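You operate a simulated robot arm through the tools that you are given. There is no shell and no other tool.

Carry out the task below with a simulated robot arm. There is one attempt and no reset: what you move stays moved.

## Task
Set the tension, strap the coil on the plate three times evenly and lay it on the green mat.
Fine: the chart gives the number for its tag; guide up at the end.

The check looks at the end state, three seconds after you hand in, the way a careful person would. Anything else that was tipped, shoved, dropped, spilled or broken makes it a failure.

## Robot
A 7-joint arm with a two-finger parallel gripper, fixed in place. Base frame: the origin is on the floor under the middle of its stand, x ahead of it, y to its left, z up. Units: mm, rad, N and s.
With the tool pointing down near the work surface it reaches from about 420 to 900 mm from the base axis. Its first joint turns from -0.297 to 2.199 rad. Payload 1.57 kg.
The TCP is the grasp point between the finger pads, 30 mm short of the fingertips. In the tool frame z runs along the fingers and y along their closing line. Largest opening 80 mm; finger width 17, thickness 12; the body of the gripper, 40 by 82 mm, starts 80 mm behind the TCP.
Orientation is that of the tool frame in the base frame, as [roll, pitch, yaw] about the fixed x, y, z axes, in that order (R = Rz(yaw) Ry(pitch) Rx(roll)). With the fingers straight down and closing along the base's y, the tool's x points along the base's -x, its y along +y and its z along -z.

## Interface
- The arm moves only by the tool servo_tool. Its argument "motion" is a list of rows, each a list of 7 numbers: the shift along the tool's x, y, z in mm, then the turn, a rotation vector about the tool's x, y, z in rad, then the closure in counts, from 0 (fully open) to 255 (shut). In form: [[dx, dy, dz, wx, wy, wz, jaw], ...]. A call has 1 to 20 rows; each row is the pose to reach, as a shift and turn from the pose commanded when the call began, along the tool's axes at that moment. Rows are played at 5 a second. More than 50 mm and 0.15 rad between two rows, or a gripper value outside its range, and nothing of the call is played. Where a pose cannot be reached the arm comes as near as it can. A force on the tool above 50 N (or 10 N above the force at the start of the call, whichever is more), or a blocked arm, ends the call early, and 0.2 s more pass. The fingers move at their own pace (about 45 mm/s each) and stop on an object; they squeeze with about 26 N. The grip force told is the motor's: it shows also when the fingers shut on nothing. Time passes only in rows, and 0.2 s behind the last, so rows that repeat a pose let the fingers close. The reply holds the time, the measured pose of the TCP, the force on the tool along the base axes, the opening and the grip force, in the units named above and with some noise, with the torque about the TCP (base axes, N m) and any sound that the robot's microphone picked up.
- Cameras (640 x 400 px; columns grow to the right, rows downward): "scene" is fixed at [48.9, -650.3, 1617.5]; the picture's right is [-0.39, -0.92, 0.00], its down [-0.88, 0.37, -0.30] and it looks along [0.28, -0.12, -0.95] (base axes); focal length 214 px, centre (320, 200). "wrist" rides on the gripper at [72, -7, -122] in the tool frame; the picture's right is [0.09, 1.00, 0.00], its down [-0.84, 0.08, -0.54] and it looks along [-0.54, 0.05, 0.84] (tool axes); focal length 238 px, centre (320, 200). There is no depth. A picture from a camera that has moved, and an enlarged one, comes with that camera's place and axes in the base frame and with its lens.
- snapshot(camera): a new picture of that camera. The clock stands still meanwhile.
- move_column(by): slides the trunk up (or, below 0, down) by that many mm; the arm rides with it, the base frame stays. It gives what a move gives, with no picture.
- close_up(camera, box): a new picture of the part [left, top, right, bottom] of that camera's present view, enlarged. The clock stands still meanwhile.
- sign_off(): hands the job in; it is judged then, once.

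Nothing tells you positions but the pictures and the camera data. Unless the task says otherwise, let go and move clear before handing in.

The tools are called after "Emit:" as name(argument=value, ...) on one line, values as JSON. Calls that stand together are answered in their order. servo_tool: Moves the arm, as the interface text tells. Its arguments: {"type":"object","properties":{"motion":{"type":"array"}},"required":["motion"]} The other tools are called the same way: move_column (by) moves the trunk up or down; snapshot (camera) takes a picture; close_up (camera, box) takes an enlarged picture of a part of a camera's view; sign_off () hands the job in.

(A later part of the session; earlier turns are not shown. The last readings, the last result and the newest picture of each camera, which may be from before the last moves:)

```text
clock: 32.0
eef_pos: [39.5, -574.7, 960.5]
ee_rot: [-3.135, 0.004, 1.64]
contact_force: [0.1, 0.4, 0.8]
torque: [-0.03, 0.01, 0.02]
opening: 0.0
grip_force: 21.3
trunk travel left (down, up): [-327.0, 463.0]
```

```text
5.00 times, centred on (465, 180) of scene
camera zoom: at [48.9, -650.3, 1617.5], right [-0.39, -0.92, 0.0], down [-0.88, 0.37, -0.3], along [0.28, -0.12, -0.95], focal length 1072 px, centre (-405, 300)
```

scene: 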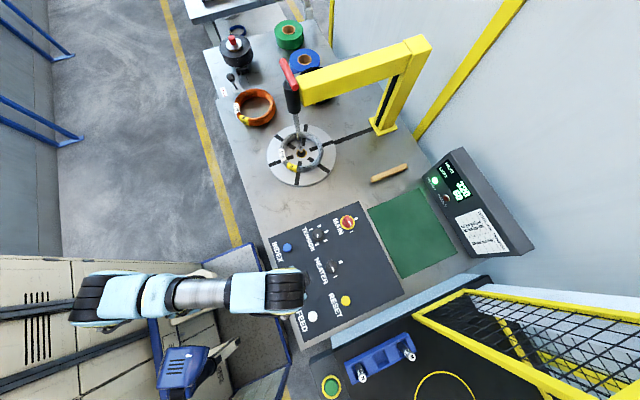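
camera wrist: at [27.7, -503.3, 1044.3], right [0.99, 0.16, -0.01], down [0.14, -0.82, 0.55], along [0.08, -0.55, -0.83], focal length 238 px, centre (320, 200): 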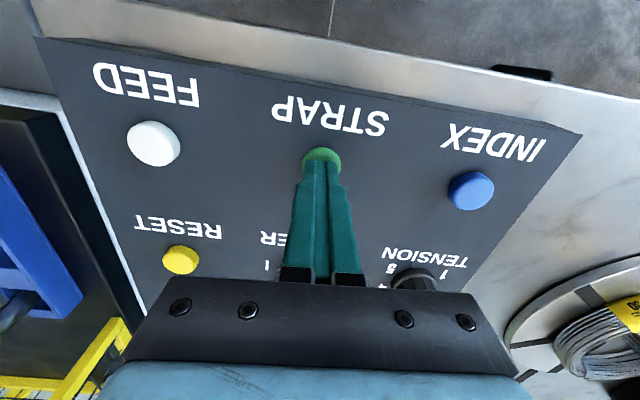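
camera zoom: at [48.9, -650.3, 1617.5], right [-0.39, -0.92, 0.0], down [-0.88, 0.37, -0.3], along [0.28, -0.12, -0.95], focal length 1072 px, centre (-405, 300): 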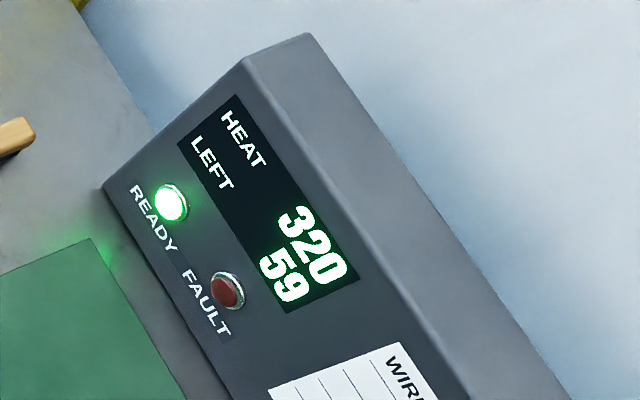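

A black strap now sits on the coil at the line and LEFT is 59, so the cycle takes about 2–3 s. Next I'll press INDEX once and see how far the plate turns.

Emit:
servo_tool(motion=[[-3.1, 36.9, 0, 0, 0, 0, 255], [-6.3, 73.7, 0, 0, 0, 0, 255], [-9.4, 110.6, 0, 0, 0, 0, 255], [-9.4, 110.6, 0, 0, 0, 0, 255]])

Emit:
snapshot(camera="wrist")

```text
clock: 33.0
eef_pos: [149.1, -577.0, 960.8]
ee_rot: [-3.138, 0.007, 1.636]
contact_force: [-0.6, -0.8, 0.3]
torque: [0.0, -0.01, -0.01]
opening: 0.0
grip_force: 21.2
trunk travel left (down, up): [-327.0, 463.0]
```

```text
taken
camera wrist: at [137.9, -505.6, 1082.2], right [0.99, 0.16, 0.0], down [0.14, -0.83, 0.55], along [0.08, -0.54, -0.84], focal length 238 px, centre (320, 200)
```

wrist: 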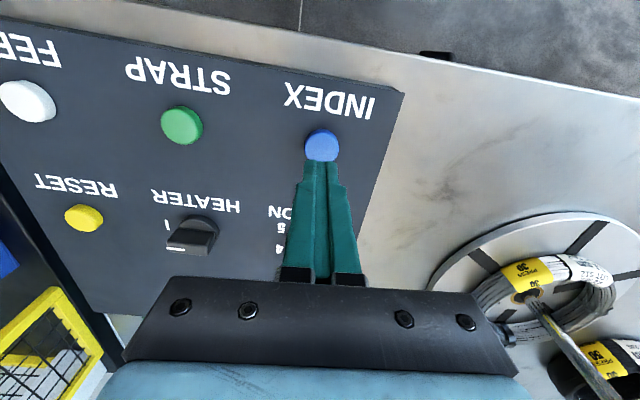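

INDEX is under the fingertips, within a few millimetres. I'll press it and lift.

Emit:
servo_tool(motion=[[2.5, 0.5, 25, 0, 0, 0, 255], [2.5, 0.5, 31, 0, 0, 0, 255], [2.5, 0.5, 35, 0, 0, 0, 255], [2.5, 0.5, 38, 0, 0, 0, 255], [2.5, 0.5, 39.5, 0, 0, 0, 255]])

Emit:
servo_tool(motion=[[0, 0, -15, 0, 0, 0, 255], [0, 0, -38, 0, 0, 0, 255], [0, 0, -38, 0, 0, 0, 255], [0, 0, -38, 0, 0, 0, 255], [0, 0, -38, 0, 0, 0, 255], [0, 0, -38, 0, 0, 0, 255], [0, 0, -38, 0, 0, 0, 255], [0, 0, -38, 0, 0, 0, 255], [0, 0, -38, 0, 0, 0, 255], [0, 0, -38, 0, 0, 0, 255]])

Emit:
close_up(camera="scene", box=[265, 120, 345, 190])

Emit:
close_up(camera="scene", box=[420, 140, 510, 220])

```text
clock: 34.2
eef_pos: [149.7, -574.8, 923.3]
ee_rot: [-3.136, 0.01, 1.64]
contact_force: [5.3, 5.2, 29.2]
torque: [0.13, -0.19, -0.07]
opening: 0.0
grip_force: 21.1
trunk travel left (down, up): [-327.0, 463.0]
heard: click
```

```text
clock: 36.4
eef_pos: [148.2, -575.0, 958.4]
ee_rot: [-3.139, 0.006, 1.639]
contact_force: [0.2, -0.6, -0.2]
torque: [-0.01, 0.01, 0.02]
opening: 0.1
grip_force: 21.2
trunk travel left (down, up): [-327.0, 463.0]
```

```text
5.71 times, centred on (305, 155) of scene
camera zoom: at [48.9, -650.3, 1617.5], right [-0.39, -0.92, 0.0], down [-0.88, 0.37, -0.3], along [0.28, -0.12, -0.95], focal length 1226 px, centre (406, 457)
```

zoom: 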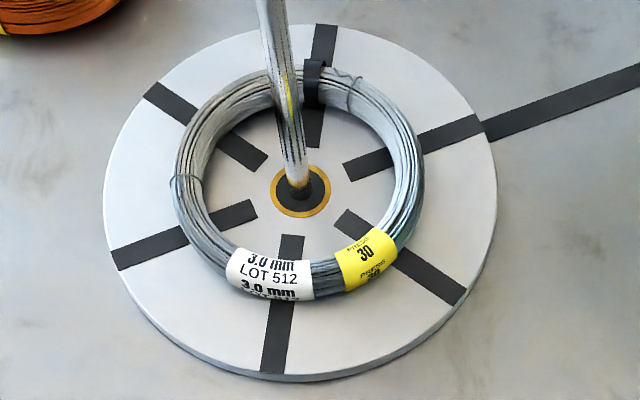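

```text
5.00 times, centred on (465, 180) of scene
camera zoom: at [48.9, -650.3, 1617.5], right [-0.39, -0.92, 0.0], down [-0.88, 0.37, -0.3], along [0.28, -0.12, -0.95], focal length 1072 px, centre (-405, 300)
```

zoom: 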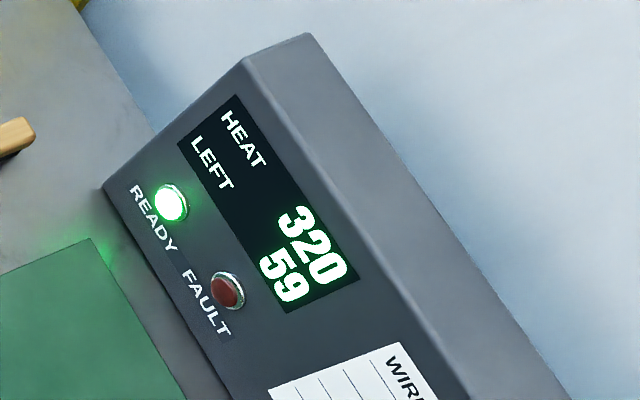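

The plate turned by exactly one mark (60°), so straps at 120° need two INDEX presses between them. I'll press INDEX a second time.

Emit:
servo_tool(motion=[[0, 0, 23, 0, 0, 0, 255], [0, 0, 30, 0, 0, 0, 255], [0, 0, 34, 0, 0, 0, 255], [0, 0, 37, 0, 0, 0, 255], [0, 0, 38, 0, 0, 0, 255]])

Emit:
servo_tool(motion=[[0, 0, -15, 0, 0, 0, 255], [0, 0, -38, 0, 0, 0, 255], [0, 0, -38, 0, 0, 0, 255], [0, 0, -38, 0, 0, 0, 255], [0, 0, -38, 0, 0, 0, 255], [0, 0, -38, 0, 0, 0, 255], [0, 0, -38, 0, 0, 0, 255], [0, 0, -38, 0, 0, 0, 255], [0, 0, -38, 0, 0, 0, 255], [0, 0, -38, 0, 0, 0, 255], [0, 0, -38, 0, 0, 0, 255], [0, 0, -38, 0, 0, 0, 255]])

Emit:
close_up(camera="scene", box=[265, 120, 345, 190])

Emit:
close_up(camera="scene", box=[420, 140, 510, 220])

```text
clock: 37.6
eef_pos: [148.5, -576.5, 924.5]
ee_rot: [-3.137, 0.01, 1.638]
contact_force: [-4.6, -4.4, 27.4]
torque: [-0.12, 0.1, -0.07]
opening: 0.1
grip_force: 21.3
trunk travel left (down, up): [-327.0, 463.0]
heard: click
```

```text
clock: 40.2
eef_pos: [147.6, -576.3, 958.4]
ee_rot: [-3.138, 0.006, 1.639]
contact_force: [0.9, -0.4, 0.3]
torque: [0.0, -0.02, 0.03]
opening: 0.0
grip_force: 21.3
trunk travel left (down, up): [-327.0, 463.0]
```

```text
5.71 times, centred on (305, 155) of scene
camera zoom: at [48.9, -650.3, 1617.5], right [-0.39, -0.92, 0.0], down [-0.88, 0.37, -0.3], along [0.28, -0.12, -0.95], focal length 1226 px, centre (406, 457)
```

zoom: 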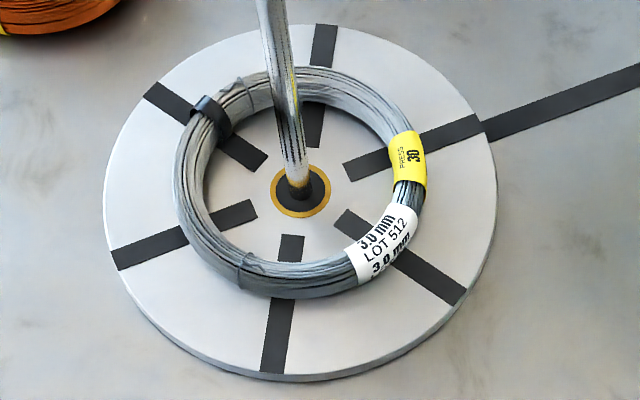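

```text
5.00 times, centred on (465, 180) of scene
camera zoom: at [48.9, -650.3, 1617.5], right [-0.39, -0.92, 0.0], down [-0.88, 0.37, -0.3], along [0.28, -0.12, -0.95], focal length 1072 px, centre (-405, 300)
```

zoom: 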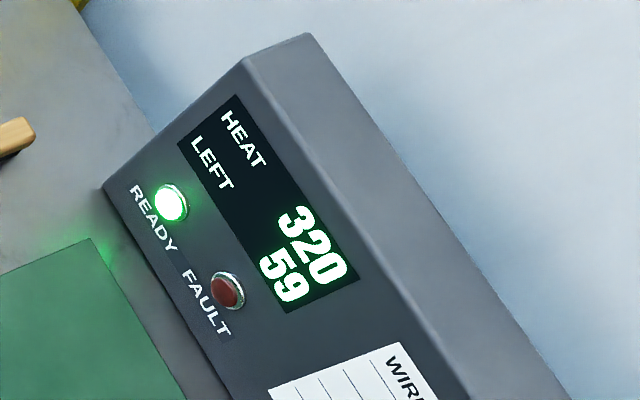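

The first strap is now 120° round, with READY lit. I'll go to STRAP and press it for the second strap.

Emit:
servo_tool(motion=[[2.6, -36.1, 0, 0, 0, 0, 255], [5.1, -72.2, 0, 0, 0, 0, 255], [7.7, -108.3, 0, 0, 0, 0, 255], [7.7, -108.3, 0, 0, 0, 0, 255]])

Emit:
servo_tool(motion=[[0, 0, 23, 0, 0, 0, 255], [0, 0, 30, 0, 0, 0, 255], [0, 0, 34, 0, 0, 0, 255], [0, 0, 37, 0, 0, 0, 255], [0, 0, 38.5, 0, 0, 0, 255]])

```text
clock: 41.2
eef_pos: [41.0, -575.1, 960.2]
ee_rot: [-3.139, 0.006, 1.639]
contact_force: [0.4, -0.3, -0.5]
torque: [-0.02, -0.03, -0.02]
opening: 0.1
grip_force: 21.4
trunk travel left (down, up): [-327.0, 463.0]
```

```text
clock: 42.4
eef_pos: [38.7, -575.2, 923.6]
ee_rot: [-3.138, 0.008, 1.638]
contact_force: [3.1, 4.0, 26.0]
torque: [0.11, -0.08, -0.08]
opening: 0.0
grip_force: 21.4
trunk travel left (down, up): [-327.0, 463.0]
heard: click
```

The button clicked. I'll lift and wait for the cycle to finish, then check the coil and the display.

Emit:
servo_tool(motion=[[0, 0, -15, 0, 0, 0, 255], [0, 0, -38, 0, 0, 0, 255], [0, 0, -38, 0, 0, 0, 255], [0, 0, -38, 0, 0, 0, 255], [0, 0, -38, 0, 0, 0, 255], [0, 0, -38, 0, 0, 0, 255], [0, 0, -38, 0, 0, 0, 255], [0, 0, -38, 0, 0, 0, 255], [0, 0, -38, 0, 0, 0, 255], [0, 0, -38, 0, 0, 0, 255], [0, 0, -38, 0, 0, 0, 255], [0, 0, -38, 0, 0, 0, 255], [0, 0, -38, 0, 0, 0, 255], [0, 0, -38, 0, 0, 0, 255], [0, 0, -38, 0, 0, 0, 255], [0, 0, -38, 0, 0, 0, 255]])

Emit:
close_up(camera="scene", box=[265, 120, 345, 190])

Emit:
close_up(camera="scene", box=[420, 140, 510, 220])

```text
clock: 45.8
eef_pos: [39.8, -575.3, 958.2]
ee_rot: [-3.138, 0.005, 1.64]
contact_force: [0.3, -0.2, -0.2]
torque: [0.01, 0.03, -0.01]
opening: 0.0
grip_force: 21.6
trunk travel left (down, up): [-327.0, 463.0]
```

```text
5.71 times, centred on (305, 155) of scene
camera zoom: at [48.9, -650.3, 1617.5], right [-0.39, -0.92, 0.0], down [-0.88, 0.37, -0.3], along [0.28, -0.12, -0.95], focal length 1226 px, centre (406, 457)
```

zoom: 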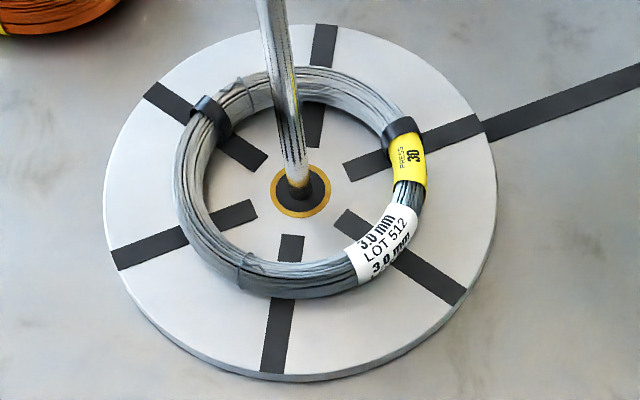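

```text
5.00 times, centred on (465, 180) of scene
camera zoom: at [48.9, -650.3, 1617.5], right [-0.39, -0.92, 0.0], down [-0.88, 0.37, -0.3], along [0.28, -0.12, -0.95], focal length 1072 px, centre (-405, 300)
```

zoom: 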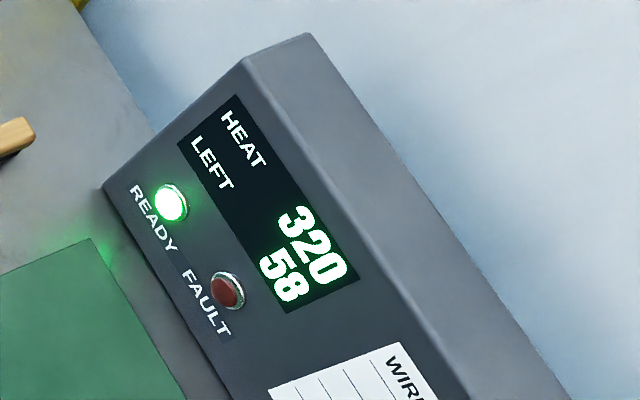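

The second strap is on and LEFT is 58. I'll go back to INDEX and press it once, then check before pressing again.

Emit:
servo_tool(motion=[[-2.5, 36.5, 0, 0, 0, 0, 255], [-5.1, 73, 0, 0, 0, 0, 255], [-7.6, 109.5, 0, 0, 0, 0, 255], [-7.6, 109.5, 0, 0, 0, 0, 255]])

Emit:
servo_tool(motion=[[0, 0, 23, 0, 0, 0, 255], [0, 0, 30, 0, 0, 0, 255], [0, 0, 34, 0, 0, 0, 255], [0, 0, 37, 0, 0, 0, 255], [0, 0, 38.5, 0, 0, 0, 255]])

Emit:
servo_tool(motion=[[0, 0, -15, 0, 0, 0, 255], [0, 0, -38, 0, 0, 0, 255], [0, 0, -38, 0, 0, 0, 255], [0, 0, -38, 0, 0, 0, 255], [0, 0, -38, 0, 0, 0, 255], [0, 0, -38, 0, 0, 0, 255], [0, 0, -38, 0, 0, 0, 255], [0, 0, -38, 0, 0, 0, 255], [0, 0, -38, 0, 0, 0, 255], [0, 0, -38, 0, 0, 0, 255], [0, 0, -38, 0, 0, 0, 255], [0, 0, -38, 0, 0, 0, 255]])

Emit:
close_up(camera="scene", box=[265, 120, 345, 190])

```text
clock: 46.8
eef_pos: [150.5, -574.4, 956.9]
ee_rot: [-3.139, 0.005, 1.638]
contact_force: [0.2, -0.2, 0.2]
torque: [0.02, -0.01, -0.02]
opening: 0.0
grip_force: 20.7
trunk travel left (down, up): [-327.0, 463.0]
```

```text
clock: 48.0
eef_pos: [150.1, -574.6, 924.1]
ee_rot: [-3.137, 0.012, 1.639]
contact_force: [3.8, -3.7, 37.5]
torque: [-0.11, -0.11, -0.08]
opening: 0.0
grip_force: 21.3
trunk travel left (down, up): [-327.0, 463.0]
heard: click
```

```text
clock: 50.6
eef_pos: [150.2, -577.1, 958.7]
ee_rot: [-3.138, 0.005, 1.638]
contact_force: [0.5, -0.1, 0.4]
torque: [0.0, 0.0, -0.03]
opening: 0.2
grip_force: 21.4
trunk travel left (down, up): [-327.0, 463.0]
```

```text
5.71 times, centred on (305, 155) of scene
camera zoom: at [48.9, -650.3, 1617.5], right [-0.39, -0.92, 0.0], down [-0.88, 0.37, -0.3], along [0.28, -0.12, -0.95], focal length 1226 px, centre (406, 457)
```

zoom: 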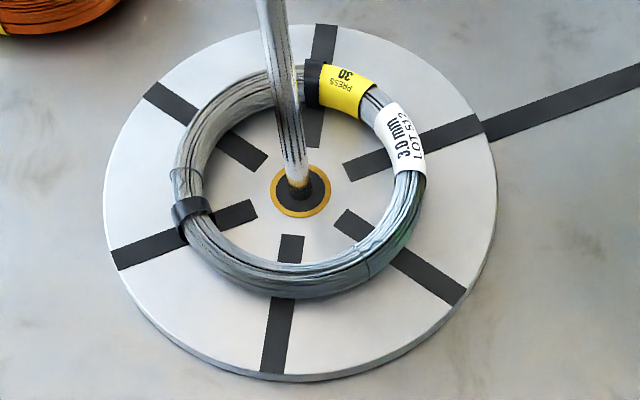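

The plate turned one more mark. I'll press INDEX once more to finish the second 120° and check.

Emit:
servo_tool(motion=[[0, 0, 23, 0, 0, 0, 255], [0, 0, 30, 0, 0, 0, 255], [0, 0, 34, 0, 0, 0, 255], [0, 0, 37, 0, 0, 0, 255], [0, 0, 38, 0, 0, 0, 255]])

Emit:
servo_tool(motion=[[0, 0, -15, 0, 0, 0, 255], [0, 0, -38, 0, 0, 0, 255], [0, 0, -38, 0, 0, 0, 255], [0, 0, -38, 0, 0, 0, 255], [0, 0, -38, 0, 0, 0, 255], [0, 0, -38, 0, 0, 0, 255], [0, 0, -38, 0, 0, 0, 255], [0, 0, -38, 0, 0, 0, 255], [0, 0, -38, 0, 0, 0, 255], [0, 0, -38, 0, 0, 0, 255], [0, 0, -38, 0, 0, 0, 255], [0, 0, -38, 0, 0, 0, 255]])

Emit:
close_up(camera="scene", box=[265, 120, 345, 190])

```text
clock: 51.8
eef_pos: [149.1, -574.4, 923.7]
ee_rot: [-3.136, 0.01, 1.636]
contact_force: [-4.3, -0.1, 33.9]
torque: [-0.04, 0.13, 0.22]
opening: 0.2
grip_force: 21.0
trunk travel left (down, up): [-327.0, 463.0]
heard: click
```

```text
clock: 54.4
eef_pos: [149.5, -574.4, 958.0]
ee_rot: [-3.137, 0.004, 1.639]
contact_force: [1.0, 0.3, -0.9]
torque: [0.03, -0.02, 0.02]
opening: 0.0
grip_force: 21.5
trunk travel left (down, up): [-327.0, 463.0]
```

```text
5.71 times, centred on (305, 155) of scene
camera zoom: at [48.9, -650.3, 1617.5], right [-0.39, -0.92, 0.0], down [-0.88, 0.37, -0.3], along [0.28, -0.12, -0.95], focal length 1226 px, centre (406, 457)
```

zoom: 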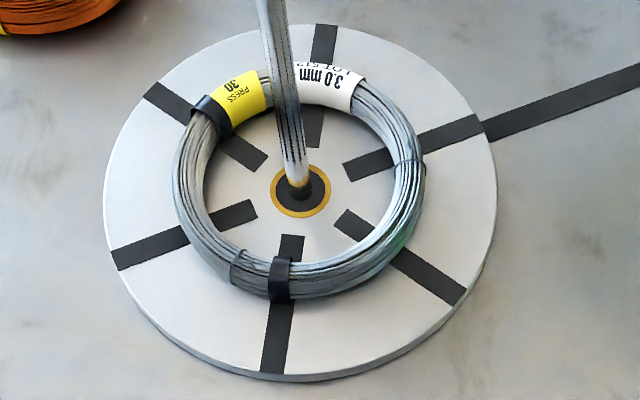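

The two straps now sit at +120° and +240° from the strapping line. I'll press STRAP for the third and last time.

Emit:
servo_tool(motion=[[2.6, -36.5, 0, 0, 0, 0, 255], [5.1, -73, 0, 0, 0, 0, 255], [6.2, -109.5, 0, 0, 0, 0, 255], [6.2, -109.5, 0, 0, 0, 0, 255]])

Emit:
servo_tool(motion=[[0, 0, 23, 0, 0, 0, 255], [0, 0, 30, 0, 0, 0, 255], [0, 0, 34, 0, 0, 0, 255], [0, 0, 37, 0, 0, 0, 255], [0, 0, 38, 0, 0, 0, 255]])

Emit:
servo_tool(motion=[[0, 0, -15, 0, 0, 0, 255], [0, 0, -38, 0, 0, 0, 255], [0, 0, -38, 0, 0, 0, 255], [0, 0, -38, 0, 0, 0, 255], [0, 0, -38, 0, 0, 0, 255], [0, 0, -38, 0, 0, 0, 255], [0, 0, -38, 0, 0, 0, 255], [0, 0, -38, 0, 0, 0, 255], [0, 0, -38, 0, 0, 0, 255], [0, 0, -38, 0, 0, 0, 255], [0, 0, -38, 0, 0, 0, 255], [0, 0, -38, 0, 0, 0, 255], [0, 0, -38, 0, 0, 0, 255], [0, 0, -38, 0, 0, 0, 255], [0, 0, -38, 0, 0, 0, 255], [0, 0, -38, 0, 0, 0, 255]])

Emit:
close_up(camera="scene", box=[265, 120, 345, 190])

Emit:
close_up(camera="scene", box=[420, 140, 510, 220])

```text
clock: 55.4
eef_pos: [40.3, -577.9, 962.2]
ee_rot: [-3.139, 0.005, 1.638]
contact_force: [-0.5, 0.2, 0.1]
torque: [-0.01, -0.04, -0.03]
opening: 0.1
grip_force: 21.7
trunk travel left (down, up): [-327.0, 463.0]
```

```text
clock: 56.6
eef_pos: [40.9, -576.7, 924.2]
ee_rot: [-3.137, 0.01, 1.639]
contact_force: [1.7, -5.0, 24.3]
torque: [-0.1, -0.07, -0.06]
opening: 0.0
grip_force: 21.4
trunk travel left (down, up): [-327.0, 463.0]
heard: click
```

```text
clock: 60.0
eef_pos: [40.6, -576.0, 961.2]
ee_rot: [-3.139, 0.005, 1.639]
contact_force: [0.1, 0.3, 0.1]
torque: [0.01, -0.02, 0.03]
opening: 0.0
grip_force: 21.1
trunk travel left (down, up): [-327.0, 463.0]
```

```text
5.71 times, centred on (305, 155) of scene
camera zoom: at [48.9, -650.3, 1617.5], right [-0.39, -0.92, 0.0], down [-0.88, 0.37, -0.3], along [0.28, -0.12, -0.95], focal length 1226 px, centre (406, 457)
```

zoom: 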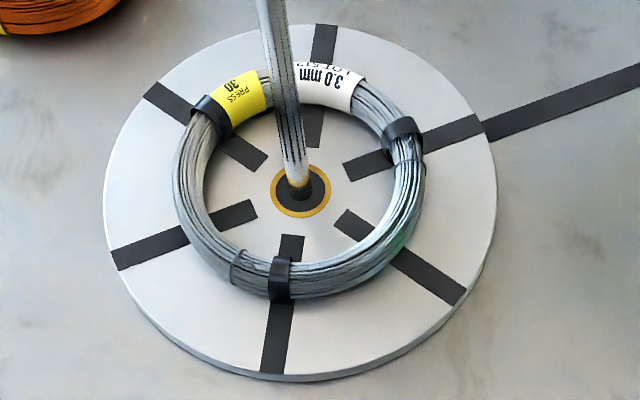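

```text
5.00 times, centred on (465, 180) of scene
camera zoom: at [48.9, -650.3, 1617.5], right [-0.39, -0.92, 0.0], down [-0.88, 0.37, -0.3], along [0.28, -0.12, -0.95], focal length 1072 px, centre (-405, 300)
```

zoom: 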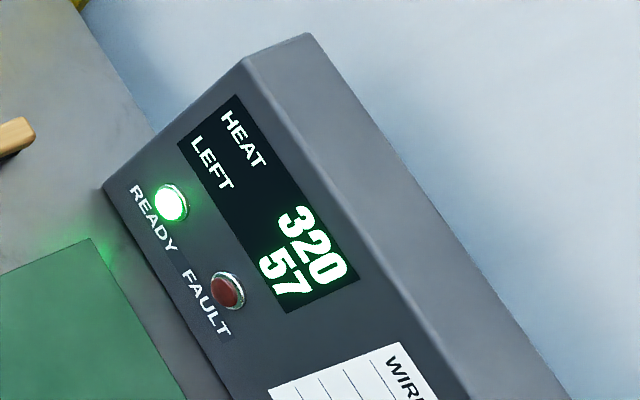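

All three straps are on at 120° spacing, LEFT is 57 and no fault is showing. Next is the guide: I'll raise the trunk and move toward the T-handle with the fingers set to close along y, stopping short to measure it.

Emit:
move_column(by=350)

Emit:
servo_tool(motion=[[-5.7, 29.7, -1, 0, 0, -0.125, 255], [-11.4, 59.4, -2, 0, 0, -0.25, 255], [-17.1, 89, -3, 0, 0, -0.375, 200], [-22.8, 118.7, -4, 0, 0, -0.5, 150], [-28.5, 148.4, -5, 0, 0, -0.625, 100], [-34.2, 178.1, -6, 0, 0, -0.75, 80], [-39.9, 207.8, -7, 0, 0, -0.875, 80], [-45.6, 237.5, -8, 0, 0, -1.0, 80], [-51.3, 267.1, -9, 0, 0, -1.125, 80], [-57, 296.8, -10, 0, 0, -1.25, 80], [-62.7, 326.5, -10, 0, 0, -1.375, 80], [-68.4, 356.2, -10, 0, 0, -1.5, 80], [-68.4, 356.2, -10, 0, 0, -1.5, 80]])

Emit:
snapshot(camera="wrist")

Emit:
snapshot(camera="scene")

```text
clock: 63.4
eef_pos: [40.9, -576.4, 1310.2]
ee_rot: [-3.137, 0.007, 1.639]
contact_force: [0.2, 0.6, 0.0]
torque: [-0.01, 0.03, 0.0]
opening: 0.1
grip_force: 21.1
trunk travel left (down, up): [-677.0, 113.0]
```

```text
clock: 66.2
eef_pos: [400.4, -620.0, 1315.0]
ee_rot: [-3.137, -0.002, 3.139]
contact_force: [-0.1, 0.0, -0.3]
torque: [0.01, -0.01, 0.0]
opening: 55.0
grip_force: 0.1
trunk travel left (down, up): [-677.0, 113.0]
```

```text
taken
camera wrist: at [328.0, -626.8, 1438.0], right [-0.09, 1.0, -0.01], down [0.84, 0.08, 0.54], along [0.54, 0.04, -0.84], focal length 238 px, centre (320, 200)
```

wrist: 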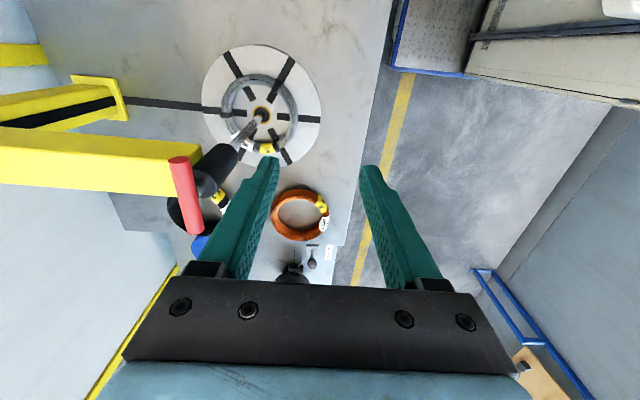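

```text
taken
```

scene: 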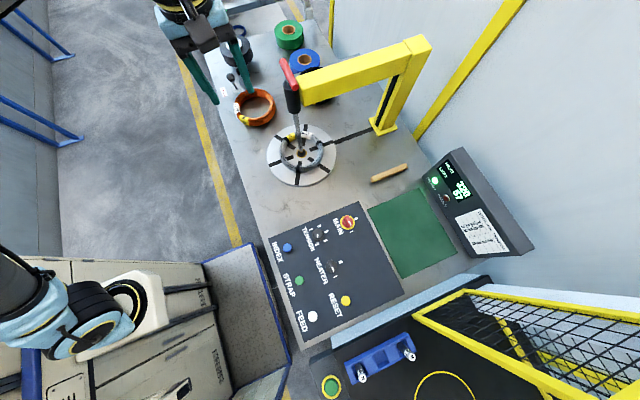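

Emit:
close_up(camera="wrist", box=[120, 110, 280, 250])

Emit:
close_up(camera="scene", box=[260, 50, 340, 130])

```text
2.86 times, centred on (200, 180) of wrist
camera zoom: at [328.0, -626.8, 1438.0], right [-0.09, 1.0, -0.01], down [0.84, 0.08, 0.54], along [0.54, 0.04, -0.84], focal length 681 px, centre (663, 257)
```

zoom: 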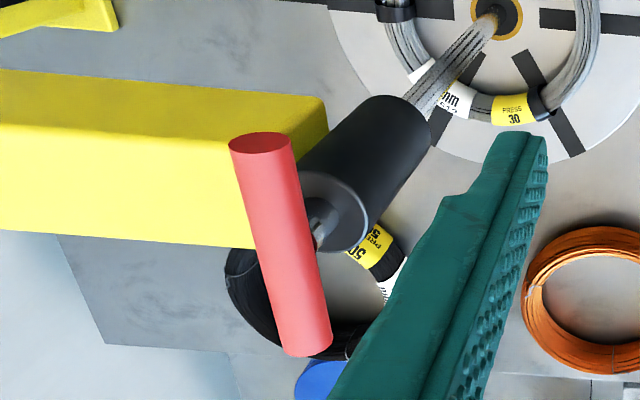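

```text
5.00 times, centred on (300, 90) of scene
camera zoom: at [48.9, -650.3, 1617.5], right [-0.39, -0.92, 0.0], down [-0.88, 0.37, -0.3], along [0.28, -0.12, -0.95], focal length 1072 px, centre (420, 750)
```

zoom: 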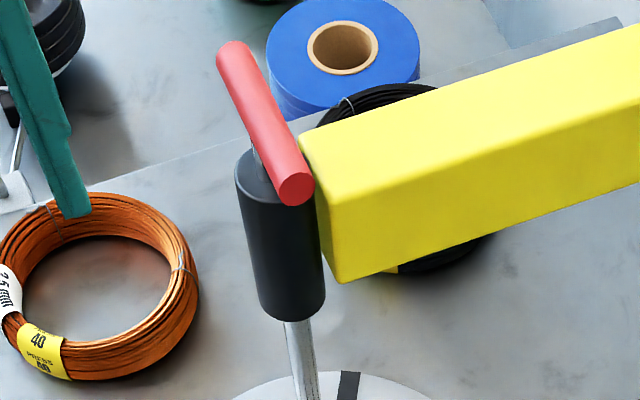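

The T-handle bar runs from x 429 to 515 at y ≈ -752.5, z ≈ 1233, about 20 mm thick. The beam top and bushing top are near z 1195, so fingertips at about 1210 will clear them. I'll move directly above it first.

Emit:
servo_tool(motion=[[-18, -33.1, 0, 0, 0, 0, 80], [-36, -66.2, 0, 0, 0, 0, 80], [-54, -99.2, 0, 0, 0, 0, 80], [-71.9, -132.3, 0, 0, 0, 0, 80], [-71.9, -132.3, 0, 0, 0, 0, 80]])

Emit:
snapshot(camera="wrist")

Emit:
snapshot(camera="scene")

```text
clock: 67.4
eef_pos: [436.0, -692.4, 1313.4]
ee_rot: [-3.134, -0.004, 3.139]
contact_force: [-0.2, 0.4, -0.1]
torque: [0.0, 0.02, -0.02]
opening: 55.2
grip_force: 0.0
out of reach, approached as far as the arm can: row 3, 4, 5
trunk travel left (down, up): [-677.0, 113.0]
```

```text
taken
camera wrist: at [364.6, -698.4, 1436.0], right [-0.09, 1.0, -0.01], down [0.84, 0.08, 0.54], along [0.54, 0.04, -0.84], focal length 238 px, centre (320, 200)
```

wrist: 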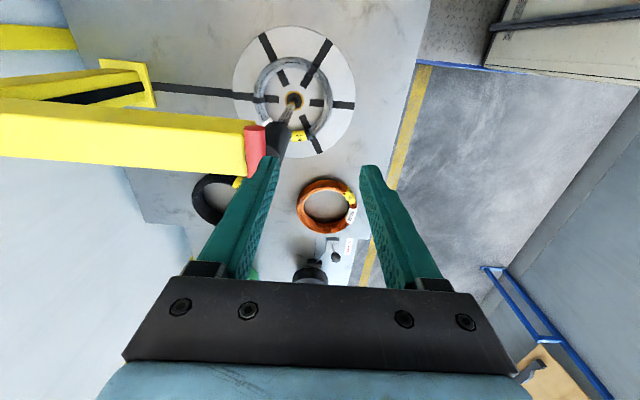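

```text
taken
```

scene: 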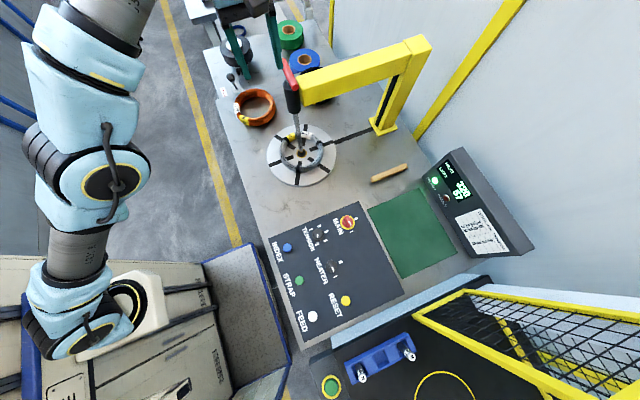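

At this height with the tool straight down, the arm stops about 70 mm short of the handle. I'll raise the trunk to its top and tilt the fingers outward (toward -y) by 0.5 rad, stopping about 80 mm back from the bar.

Emit:
move_column(by=112)

Emit:
servo_tool(motion=[[0, 0, 15, 0.1, 0, 0, 140], [-6, -2, 32, 0.2, 0, 0, 140], [-14, -5, 52, 0.3, 0, 0, 140], [-22, -8, 72, 0.4, 0, 0, 140], [-30, -11, 92, 0.5, 0, 0, 140], [-36, -14.6, 110, 0.5, 0, 0, 140], [-36, -14.6, 110, 0.5, 0, 0, 140]])

Emit:
snapshot(camera="wrist")

Emit:
snapshot(camera="scene")

```text
clock: 68.8
eef_pos: [436.2, -692.2, 1424.8]
ee_rot: [-3.133, -0.004, 3.136]
contact_force: [0.1, -0.7, 0.0]
torque: [0.01, 0.01, -0.02]
opening: 55.0
grip_force: 0.0
trunk travel left (down, up): [-789.0, 1.0]
```

```text
clock: 70.4
eef_pos: [472.0, -707.7, 1317.0]
ee_rot: [-2.633, -0.003, 3.139]
contact_force: [0.0, -0.2, -0.2]
torque: [0.02, 0.02, 0.0]
opening: 36.3
grip_force: 0.1
trunk travel left (down, up): [-789.0, 1.0]
```

```text
taken
camera wrist: at [400.0, -653.6, 1427.8], right [-0.09, 0.87, -0.48], down [0.84, 0.33, 0.43], along [0.54, -0.37, -0.76], focal length 238 px, centre (320, 200)
```

wrist: 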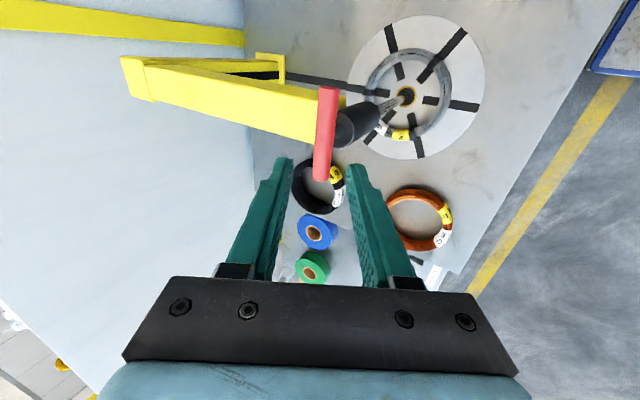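

```text
taken
```

scene: 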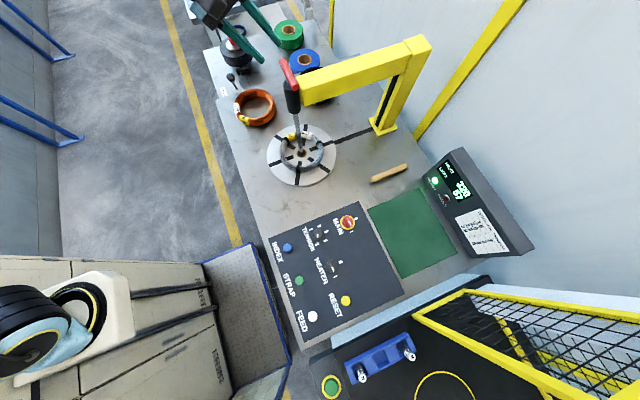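

The pose was reached, and the bar lines up between the fingers. I'll advance 80 mm along the tool axis and close on it.

Emit:
servo_tool(motion=[[0, 0, 25, 0, 0, 0, 140], [0, 0, 48, 0, 0, 0, 140], [0, 0, 66, 0, 0, 0, 140], [0, 0, 78, 0, 0, 0, 140], [0, 0, 80, 0, 0, 0, 140]])

Emit:
snapshot(camera="wrist")

Emit:
close_up(camera="scene", box=[240, 30, 340, 120])

```text
clock: 71.6
eef_pos: [472.5, -745.3, 1245.3]
ee_rot: [-2.632, -0.002, -3.142]
contact_force: [0.1, 11.4, 6.9]
torque: [0.52, 0.11, 0.0]
opening: 42.3
grip_force: 3.0
trunk travel left (down, up): [-789.0, 1.0]
```

```text
taken
camera wrist: at [400.6, -692.7, 1355.7], right [-0.09, 0.87, -0.48], down [0.84, 0.33, 0.43], along [0.54, -0.37, -0.76], focal length 238 px, centre (320, 200)
```

wrist: 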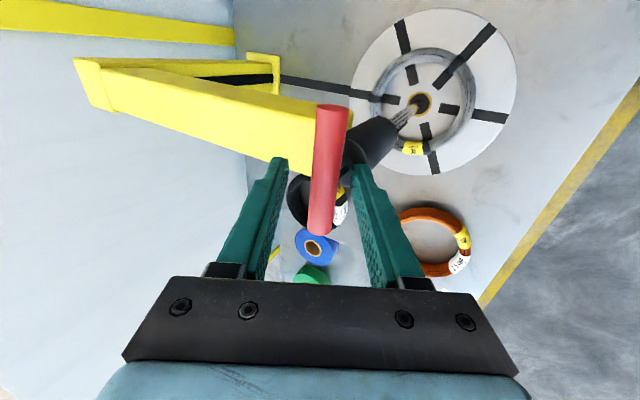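

```text
4.44 times, centred on (290, 75) of scene
camera zoom: at [48.9, -650.3, 1617.5], right [-0.39, -0.92, 0.0], down [-0.88, 0.37, -0.3], along [0.28, -0.12, -0.95], focal length 953 px, centre (453, 756)
```

zoom: 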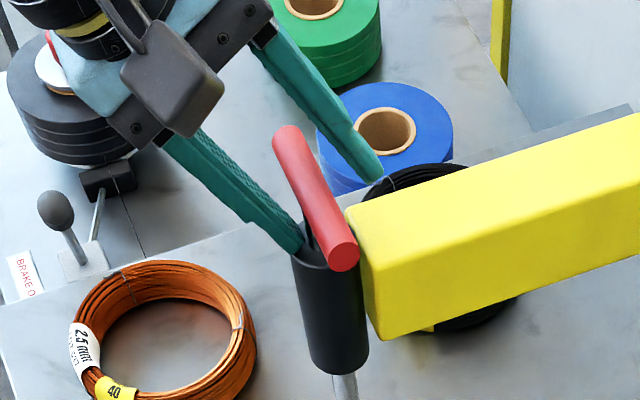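

A front finger met the stem below the bar, because the tilted tip reaches under it. I'll back off, shift 27 mm toward the near end of the bar, clear of the stem, and advance again.

Emit:
servo_tool(motion=[[0, 0, -20, 0, 0, 0, 140], [0, 0, -40, 0, 0, 0, 140], [14, 0, -40, 0, 0, 0, 140], [27, 0, -40, 0, 0, 0, 140], [27, 0, -40, 0, 0, 0, 140], [27, 0, -20, 0, 0, 0, 140], [27, 0, -6, 0, 0, 0, 140], [27, 0, 1, 0, 0, 0, 140], [27, 0, 1, 0, 0, 0, 140]])

Emit:
snapshot(camera="wrist")

Emit:
close_up(camera="scene", box=[240, 30, 340, 120])

```text
clock: 73.6
eef_pos: [444.7, -746.1, 1242.6]
ee_rot: [-2.635, -0.003, 3.138]
contact_force: [-0.3, 0.5, 0.2]
torque: [0.04, 0.0, -0.06]
opening: 35.8
grip_force: 0.1
trunk travel left (down, up): [-789.0, 1.0]
```

```text
taken
camera wrist: at [372.5, -693.0, 1353.1], right [-0.09, 0.87, -0.48], down [0.84, 0.33, 0.43], along [0.54, -0.37, -0.76], focal length 238 px, centre (320, 200)
```

wrist: 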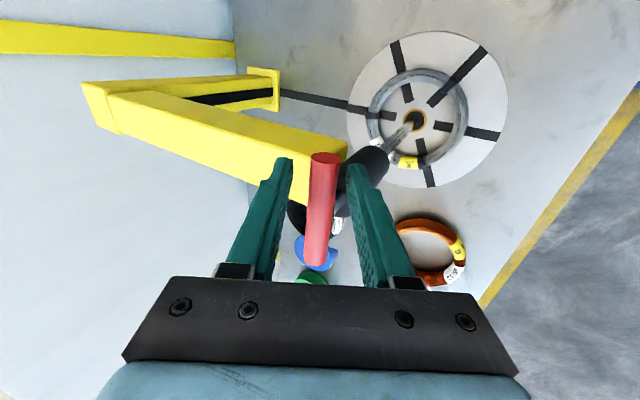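

```text
4.44 times, centred on (290, 75) of scene
camera zoom: at [48.9, -650.3, 1617.5], right [-0.39, -0.92, 0.0], down [-0.88, 0.37, -0.3], along [0.28, -0.12, -0.95], focal length 953 px, centre (453, 756)
```

zoom: 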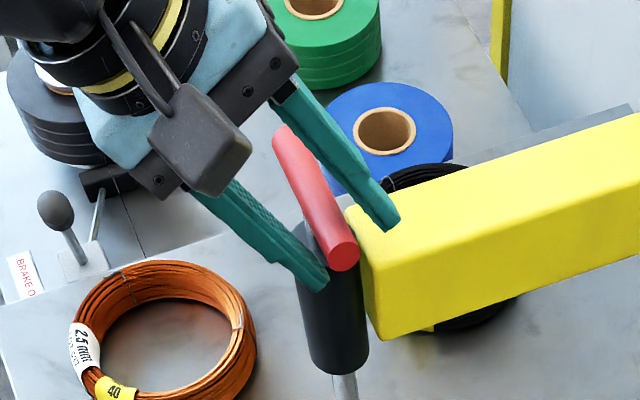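

The fingers now straddle the near end of the bar with no contact force. I'll close on it.

Emit:
servo_tool(motion=[[0, 0, 0, 0, 0, 0, 255], [0, 0, 0, 0, 0, 0, 255], [0, 0, 0, 0, 0, 0, 255], [0, 0, 0, 0, 0, 0, 255]])

Emit:
snapshot(camera="wrist")

```text
clock: 74.6
eef_pos: [443.9, -744.3, 1241.0]
ee_rot: [-2.636, -0.003, 3.138]
contact_force: [-2.5, 18.2, -6.6]
torque: [0.32, 0.57, -0.28]
opening: 17.7
grip_force: 32.4
trunk travel left (down, up): [-789.0, 1.0]
```

```text
taken
camera wrist: at [372.7, -691.5, 1353.0], right [-0.09, 0.87, -0.48], down [0.84, 0.33, 0.43], along [0.54, -0.37, -0.76], focal length 238 px, centre (320, 200)
```

wrist: 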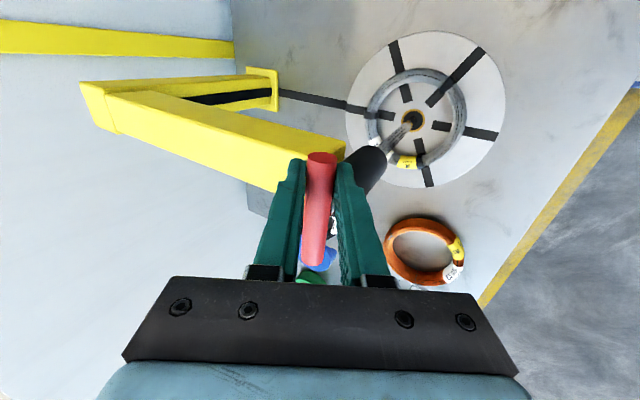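

The bar is gripped (17.7 mm opening). I'll lift straight up 40 mm at first, easing the small side offset, to see how the guide behaves.

Emit:
servo_tool(motion=[[0, 1.5, 0, 0, 0, 0, 255], [0, -3.3, -8.8, 0, 0, 0, 255], [0, -8.2, -17.5, 0, 0, 0, 255], [0, -13, -26.3, 0, 0, 0, 255], [0, -17.9, -35, 0, 0, 0, 255], [0, -17.9, -35, 0, 0, 0, 255]])

Emit:
close_up(camera="scene", box=[240, 30, 360, 190])

Emit:
snapshot(camera="wrist")

```text
clock: 76.0
eef_pos: [444.6, -744.3, 1283.8]
ee_rot: [-2.634, -0.003, 3.138]
contact_force: [-9.7, 24.7, -3.4]
torque: [0.33, 0.67, -0.29]
opening: 17.8
grip_force: 32.4
trunk travel left (down, up): [-789.0, 1.0]
```

```text
2.50 times, centred on (300, 110) of scene
camera zoom: at [48.9, -650.3, 1617.5], right [-0.39, -0.92, 0.0], down [-0.88, 0.37, -0.3], along [0.28, -0.12, -0.95], focal length 536 px, centre (370, 425)
```

zoom: 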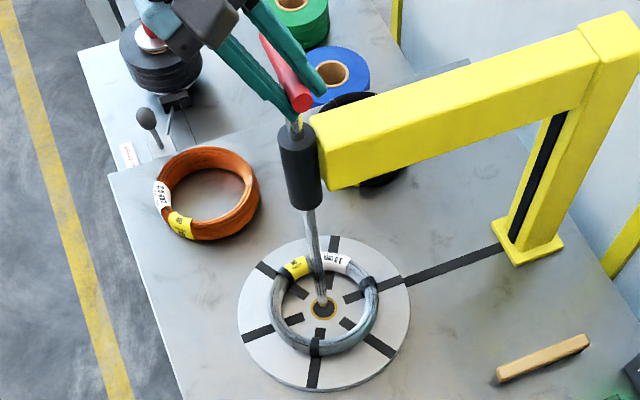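

```text
taken
camera wrist: at [372.7, -691.3, 1394.7], right [-0.09, 0.87, -0.48], down [0.84, 0.33, 0.43], along [0.54, -0.37, -0.76], focal length 238 px, centre (320, 200)
```

wrist: 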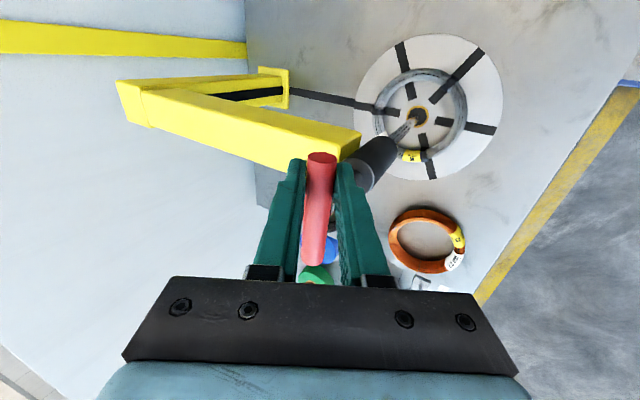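

The guide rises with the handle: 42 mm so far, and only a few newtons vertically. I'll keep lifting, moving slightly to +y to relax the side load.

Emit:
servo_tool(motion=[[0, 2.6, -1.5, 0, 0, 0, 255], [0, -2.2, -10.2, 0, 0, 0, 255], [0, -7.1, -19, 0, 0, 0, 255], [0, -11.9, -27.7, 0, 0, 0, 255], [0, -16.8, -36.5, 0, 0, 0, 255], [0, -21.6, -45.2, 0, 0, 0, 255], [0, -26.4, -54, 0, 0, 0, 255], [0, -26.4, -54, 0, 0, 0, 255]])

Emit:
close_up(camera="scene", box=[240, 20, 360, 190])

```text
clock: 77.8
eef_pos: [445.0, -745.5, 1344.0]
ee_rot: [-2.632, -0.003, 3.137]
contact_force: [-9.6, -13.2, -1.6]
torque: [-0.12, 0.51, -0.17]
opening: 17.8
grip_force: 32.7
trunk travel left (down, up): [-789.0, 1.0]
```

```text
2.35 times, centred on (300, 105) of scene
camera zoom: at [48.9, -650.3, 1617.5], right [-0.39, -0.92, 0.0], down [-0.88, 0.37, -0.3], along [0.28, -0.12, -0.95], focal length 505 px, centre (367, 424)
```

zoom: 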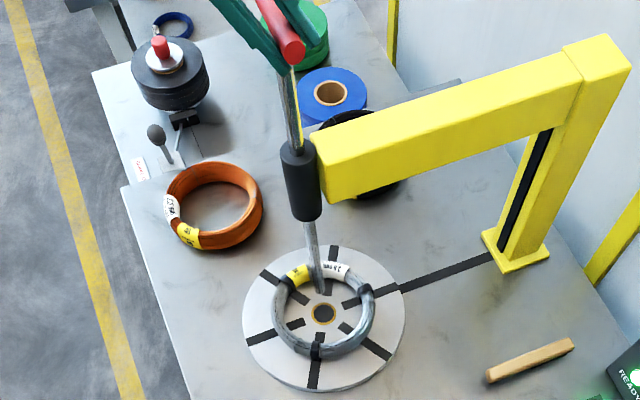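

The guide tip is now well above the plate. I'll keep lifting slowly, watching for a stop or a latch.

Emit:
servo_tool(motion=[[0, -0.9, 0.5, 0, 0, 0, 255], [0, -5.7, -8.2, 0, 0, 0, 255], [0, -10.6, -17, 0, 0, 0, 255], [0, -15.4, -25.7, 0, 0, 0, 255], [0, -20.3, -34.5, 0, 0, 0, 255], [0, -20.3, -34.5, 0, 0, 0, 255]])

Emit:
close_up(camera="scene", box=[240, 0, 360, 190])

```text
clock: 79.2
eef_pos: [445.0, -744.3, 1383.5]
ee_rot: [-2.634, -0.003, 3.139]
contact_force: [-9.2, -12.2, -2.4]
torque: [-0.04, 0.02, 0.1]
opening: 18.0
grip_force: 32.5
trunk travel left (down, up): [-789.0, 1.0]
```

```text
2.11 times, centred on (300, 95) of scene
camera zoom: at [48.9, -650.3, 1617.5], right [-0.39, -0.92, 0.0], down [-0.88, 0.37, -0.3], along [0.28, -0.12, -0.95], focal length 452 px, centre (362, 421)
```

zoom: 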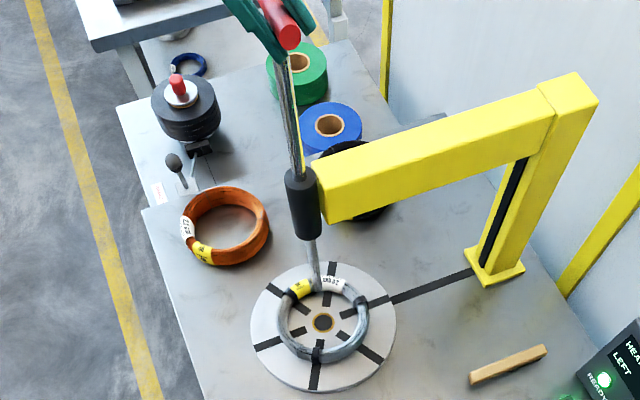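

The handle is up about 142 mm with the rod tip near z 980, and there is still no stop. I'll continue in short steps.

Emit:
servo_tool(motion=[[0, -5.7, -8.2, 0, 0, 0, 255], [0, -10.6, -17, 0, 0, 0, 255], [0, -15.4, -25.7, 0, 0, 0, 255], [0, -20.3, -34.5, 0, 0, 0, 255], [0, -20.3, -34.5, 0, 0, 0, 255]])

Emit:
close_up(camera="scene", box=[240, 0, 360, 190])

```text
clock: 80.4
eef_pos: [444.9, -744.4, 1425.8]
ee_rot: [-2.632, -0.001, 3.138]
contact_force: [-16.7, -0.3, -1.1]
torque: [0.07, 0.56, -0.22]
opening: 18.0
grip_force: 32.3
trunk travel left (down, up): [-789.0, 1.0]
```

```text
2.11 times, centred on (300, 95) of scene
camera zoom: at [48.9, -650.3, 1617.5], right [-0.39, -0.92, 0.0], down [-0.88, 0.37, -0.3], along [0.28, -0.12, -0.95], focal length 452 px, centre (362, 421)
```

zoom: 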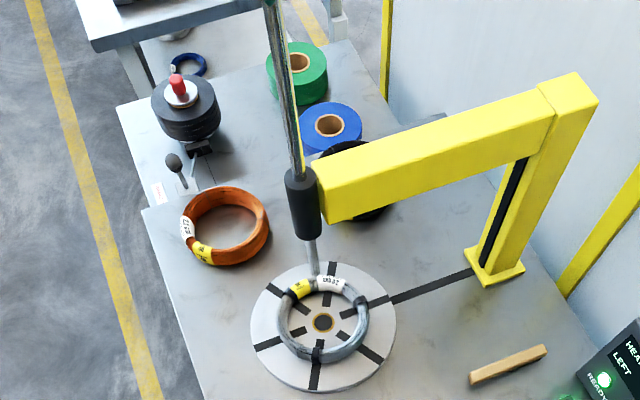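

Still free, with the tip near z 1020 and the bushing bottom near 1100. I'll lift another 20–25 mm carefully.

Emit:
servo_tool(motion=[[0, -4.8, -8.8, 0, 0, 0, 255], [0, -9.7, -17.5, 0, 0, 0, 255], [0, -12.1, -21.9, 0, 0, 0, 255], [0, -12.1, -21.9, 0, 0, 0, 255]])

Emit:
close_up(camera="scene", box=[270, 80, 340, 170])

Emit:
snapshot(camera="wrist")

```text
clock: 81.4
eef_pos: [444.7, -744.8, 1451.9]
ee_rot: [-2.633, -0.001, 3.139]
contact_force: [-19.2, 6.7, -2.7]
torque: [0.13, 0.44, -0.11]
opening: 17.6
grip_force: 32.0
trunk travel left (down, up): [-789.0, 1.0]
```

```text
4.44 times, centred on (305, 125) of scene
camera zoom: at [48.9, -650.3, 1617.5], right [-0.39, -0.92, 0.0], down [-0.88, 0.37, -0.3], along [0.28, -0.12, -0.95], focal length 953 px, centre (387, 533)
```

zoom: 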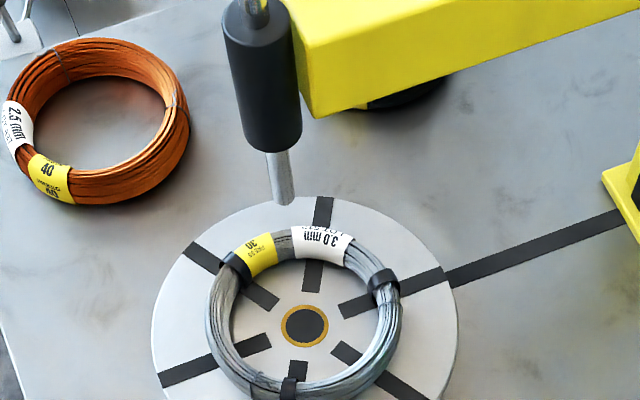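

```text
taken
camera wrist: at [373.2, -691.0, 1561.0], right [-0.09, 0.87, -0.48], down [0.84, 0.33, 0.43], along [0.54, -0.37, -0.76], focal length 238 px, centre (320, 200)
```

wrist: 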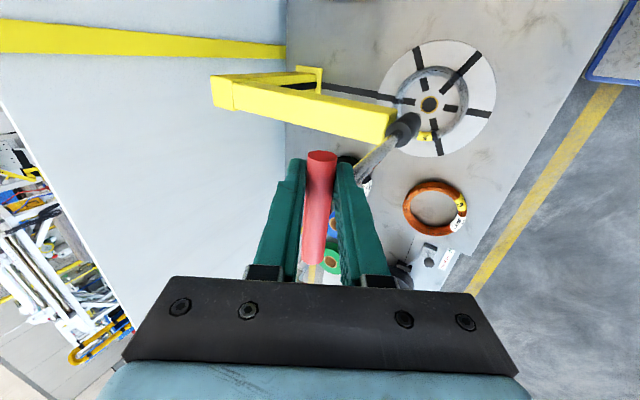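

The tip is about 56 mm below the bushing. I'll go another 25 mm to see whether there is a stop.

Emit:
servo_tool(motion=[[-1, -4.8, -8.8, 0, 0, 0, 255], [-1, -9.7, -17.5, 0, 0, 0, 255], [-1, -12.1, -21.9, 0, 0, 0, 255], [-1, -12.1, -21.9, 0, 0, 0, 255]])

Emit:
close_up(camera="scene", box=[270, 80, 340, 170])

```text
clock: 82.3
eef_pos: [451.7, -741.7, 1467.5]
ee_rot: [-2.657, -0.007, -3.14]
contact_force: [-2.2, 6.7, -7.0]
torque: [0.15, -0.73, 0.13]
opening: 17.9
grip_force: 32.6
trunk travel left (down, up): [-789.0, 1.0]
stopped in row 4: the force on the tool passed its limit at 53 N (the readings are from after the stop); the commanded pose is now the measured one
```

```text
4.44 times, centred on (305, 125) of scene
camera zoom: at [48.9, -650.3, 1617.5], right [-0.39, -0.92, 0.0], down [-0.88, 0.37, -0.3], along [0.28, -0.12, -0.95], focal length 953 px, centre (387, 533)
```

zoom: 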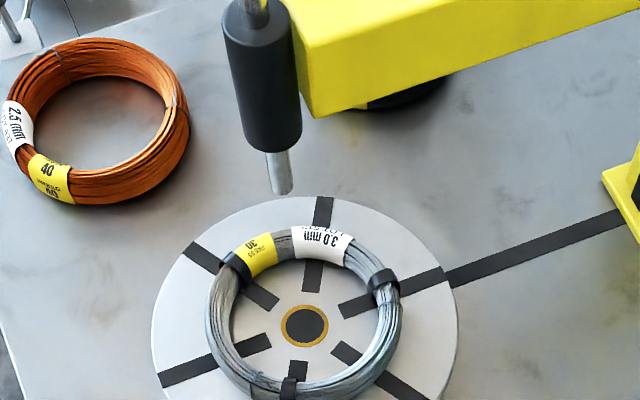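

The guide reached its upper stop after about 226 mm of travel. I'll check that it holds itself up by easing down a couple of millimetres and reading the vertical force.

Emit:
servo_tool(motion=[[0, 0.7, 1.3, 0, 0, 0, 255], [0, 1.4, 2.6, 0, 0, 0, 255], [0, 1.4, 2.6, 0, 0, 0, 255], [0, 1.4, 2.6, 0, 0, 0, 255]])

Emit:
snapshot(camera="wrist")

Emit:
snapshot(camera="scene")

```text
clock: 83.3
eef_pos: [451.6, -742.9, 1467.2]
ee_rot: [-2.652, -0.005, -3.14]
contact_force: [1.2, 14.4, 0.8]
torque: [0.11, 0.22, -0.27]
opening: 18.0
grip_force: 32.5
trunk travel left (down, up): [-789.0, 1.0]
```

```text
taken
camera wrist: at [379.4, -690.7, 1578.0], right [-0.1, 0.88, -0.47], down [0.84, 0.33, 0.44], along [0.54, -0.35, -0.77], focal length 238 px, centre (320, 200)
```

wrist: 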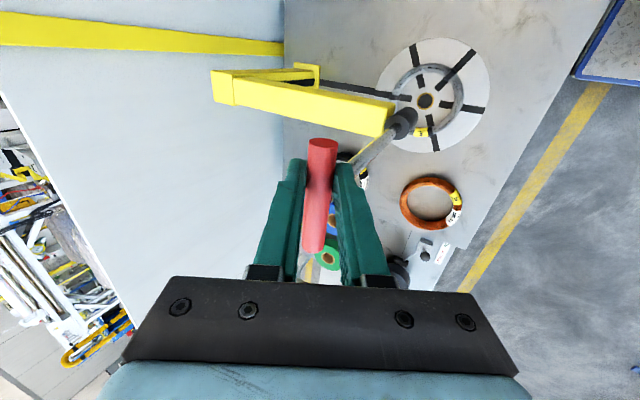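

```text
taken
```

scene: 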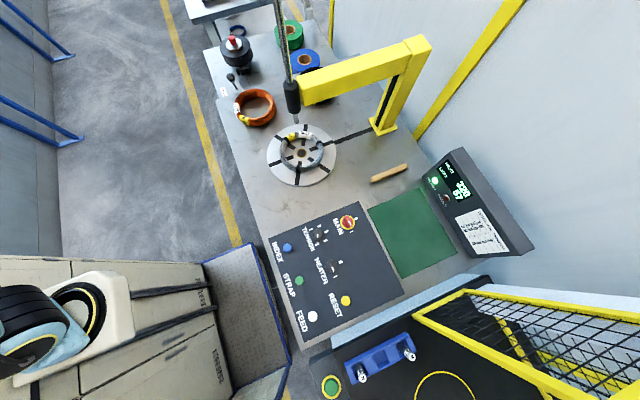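

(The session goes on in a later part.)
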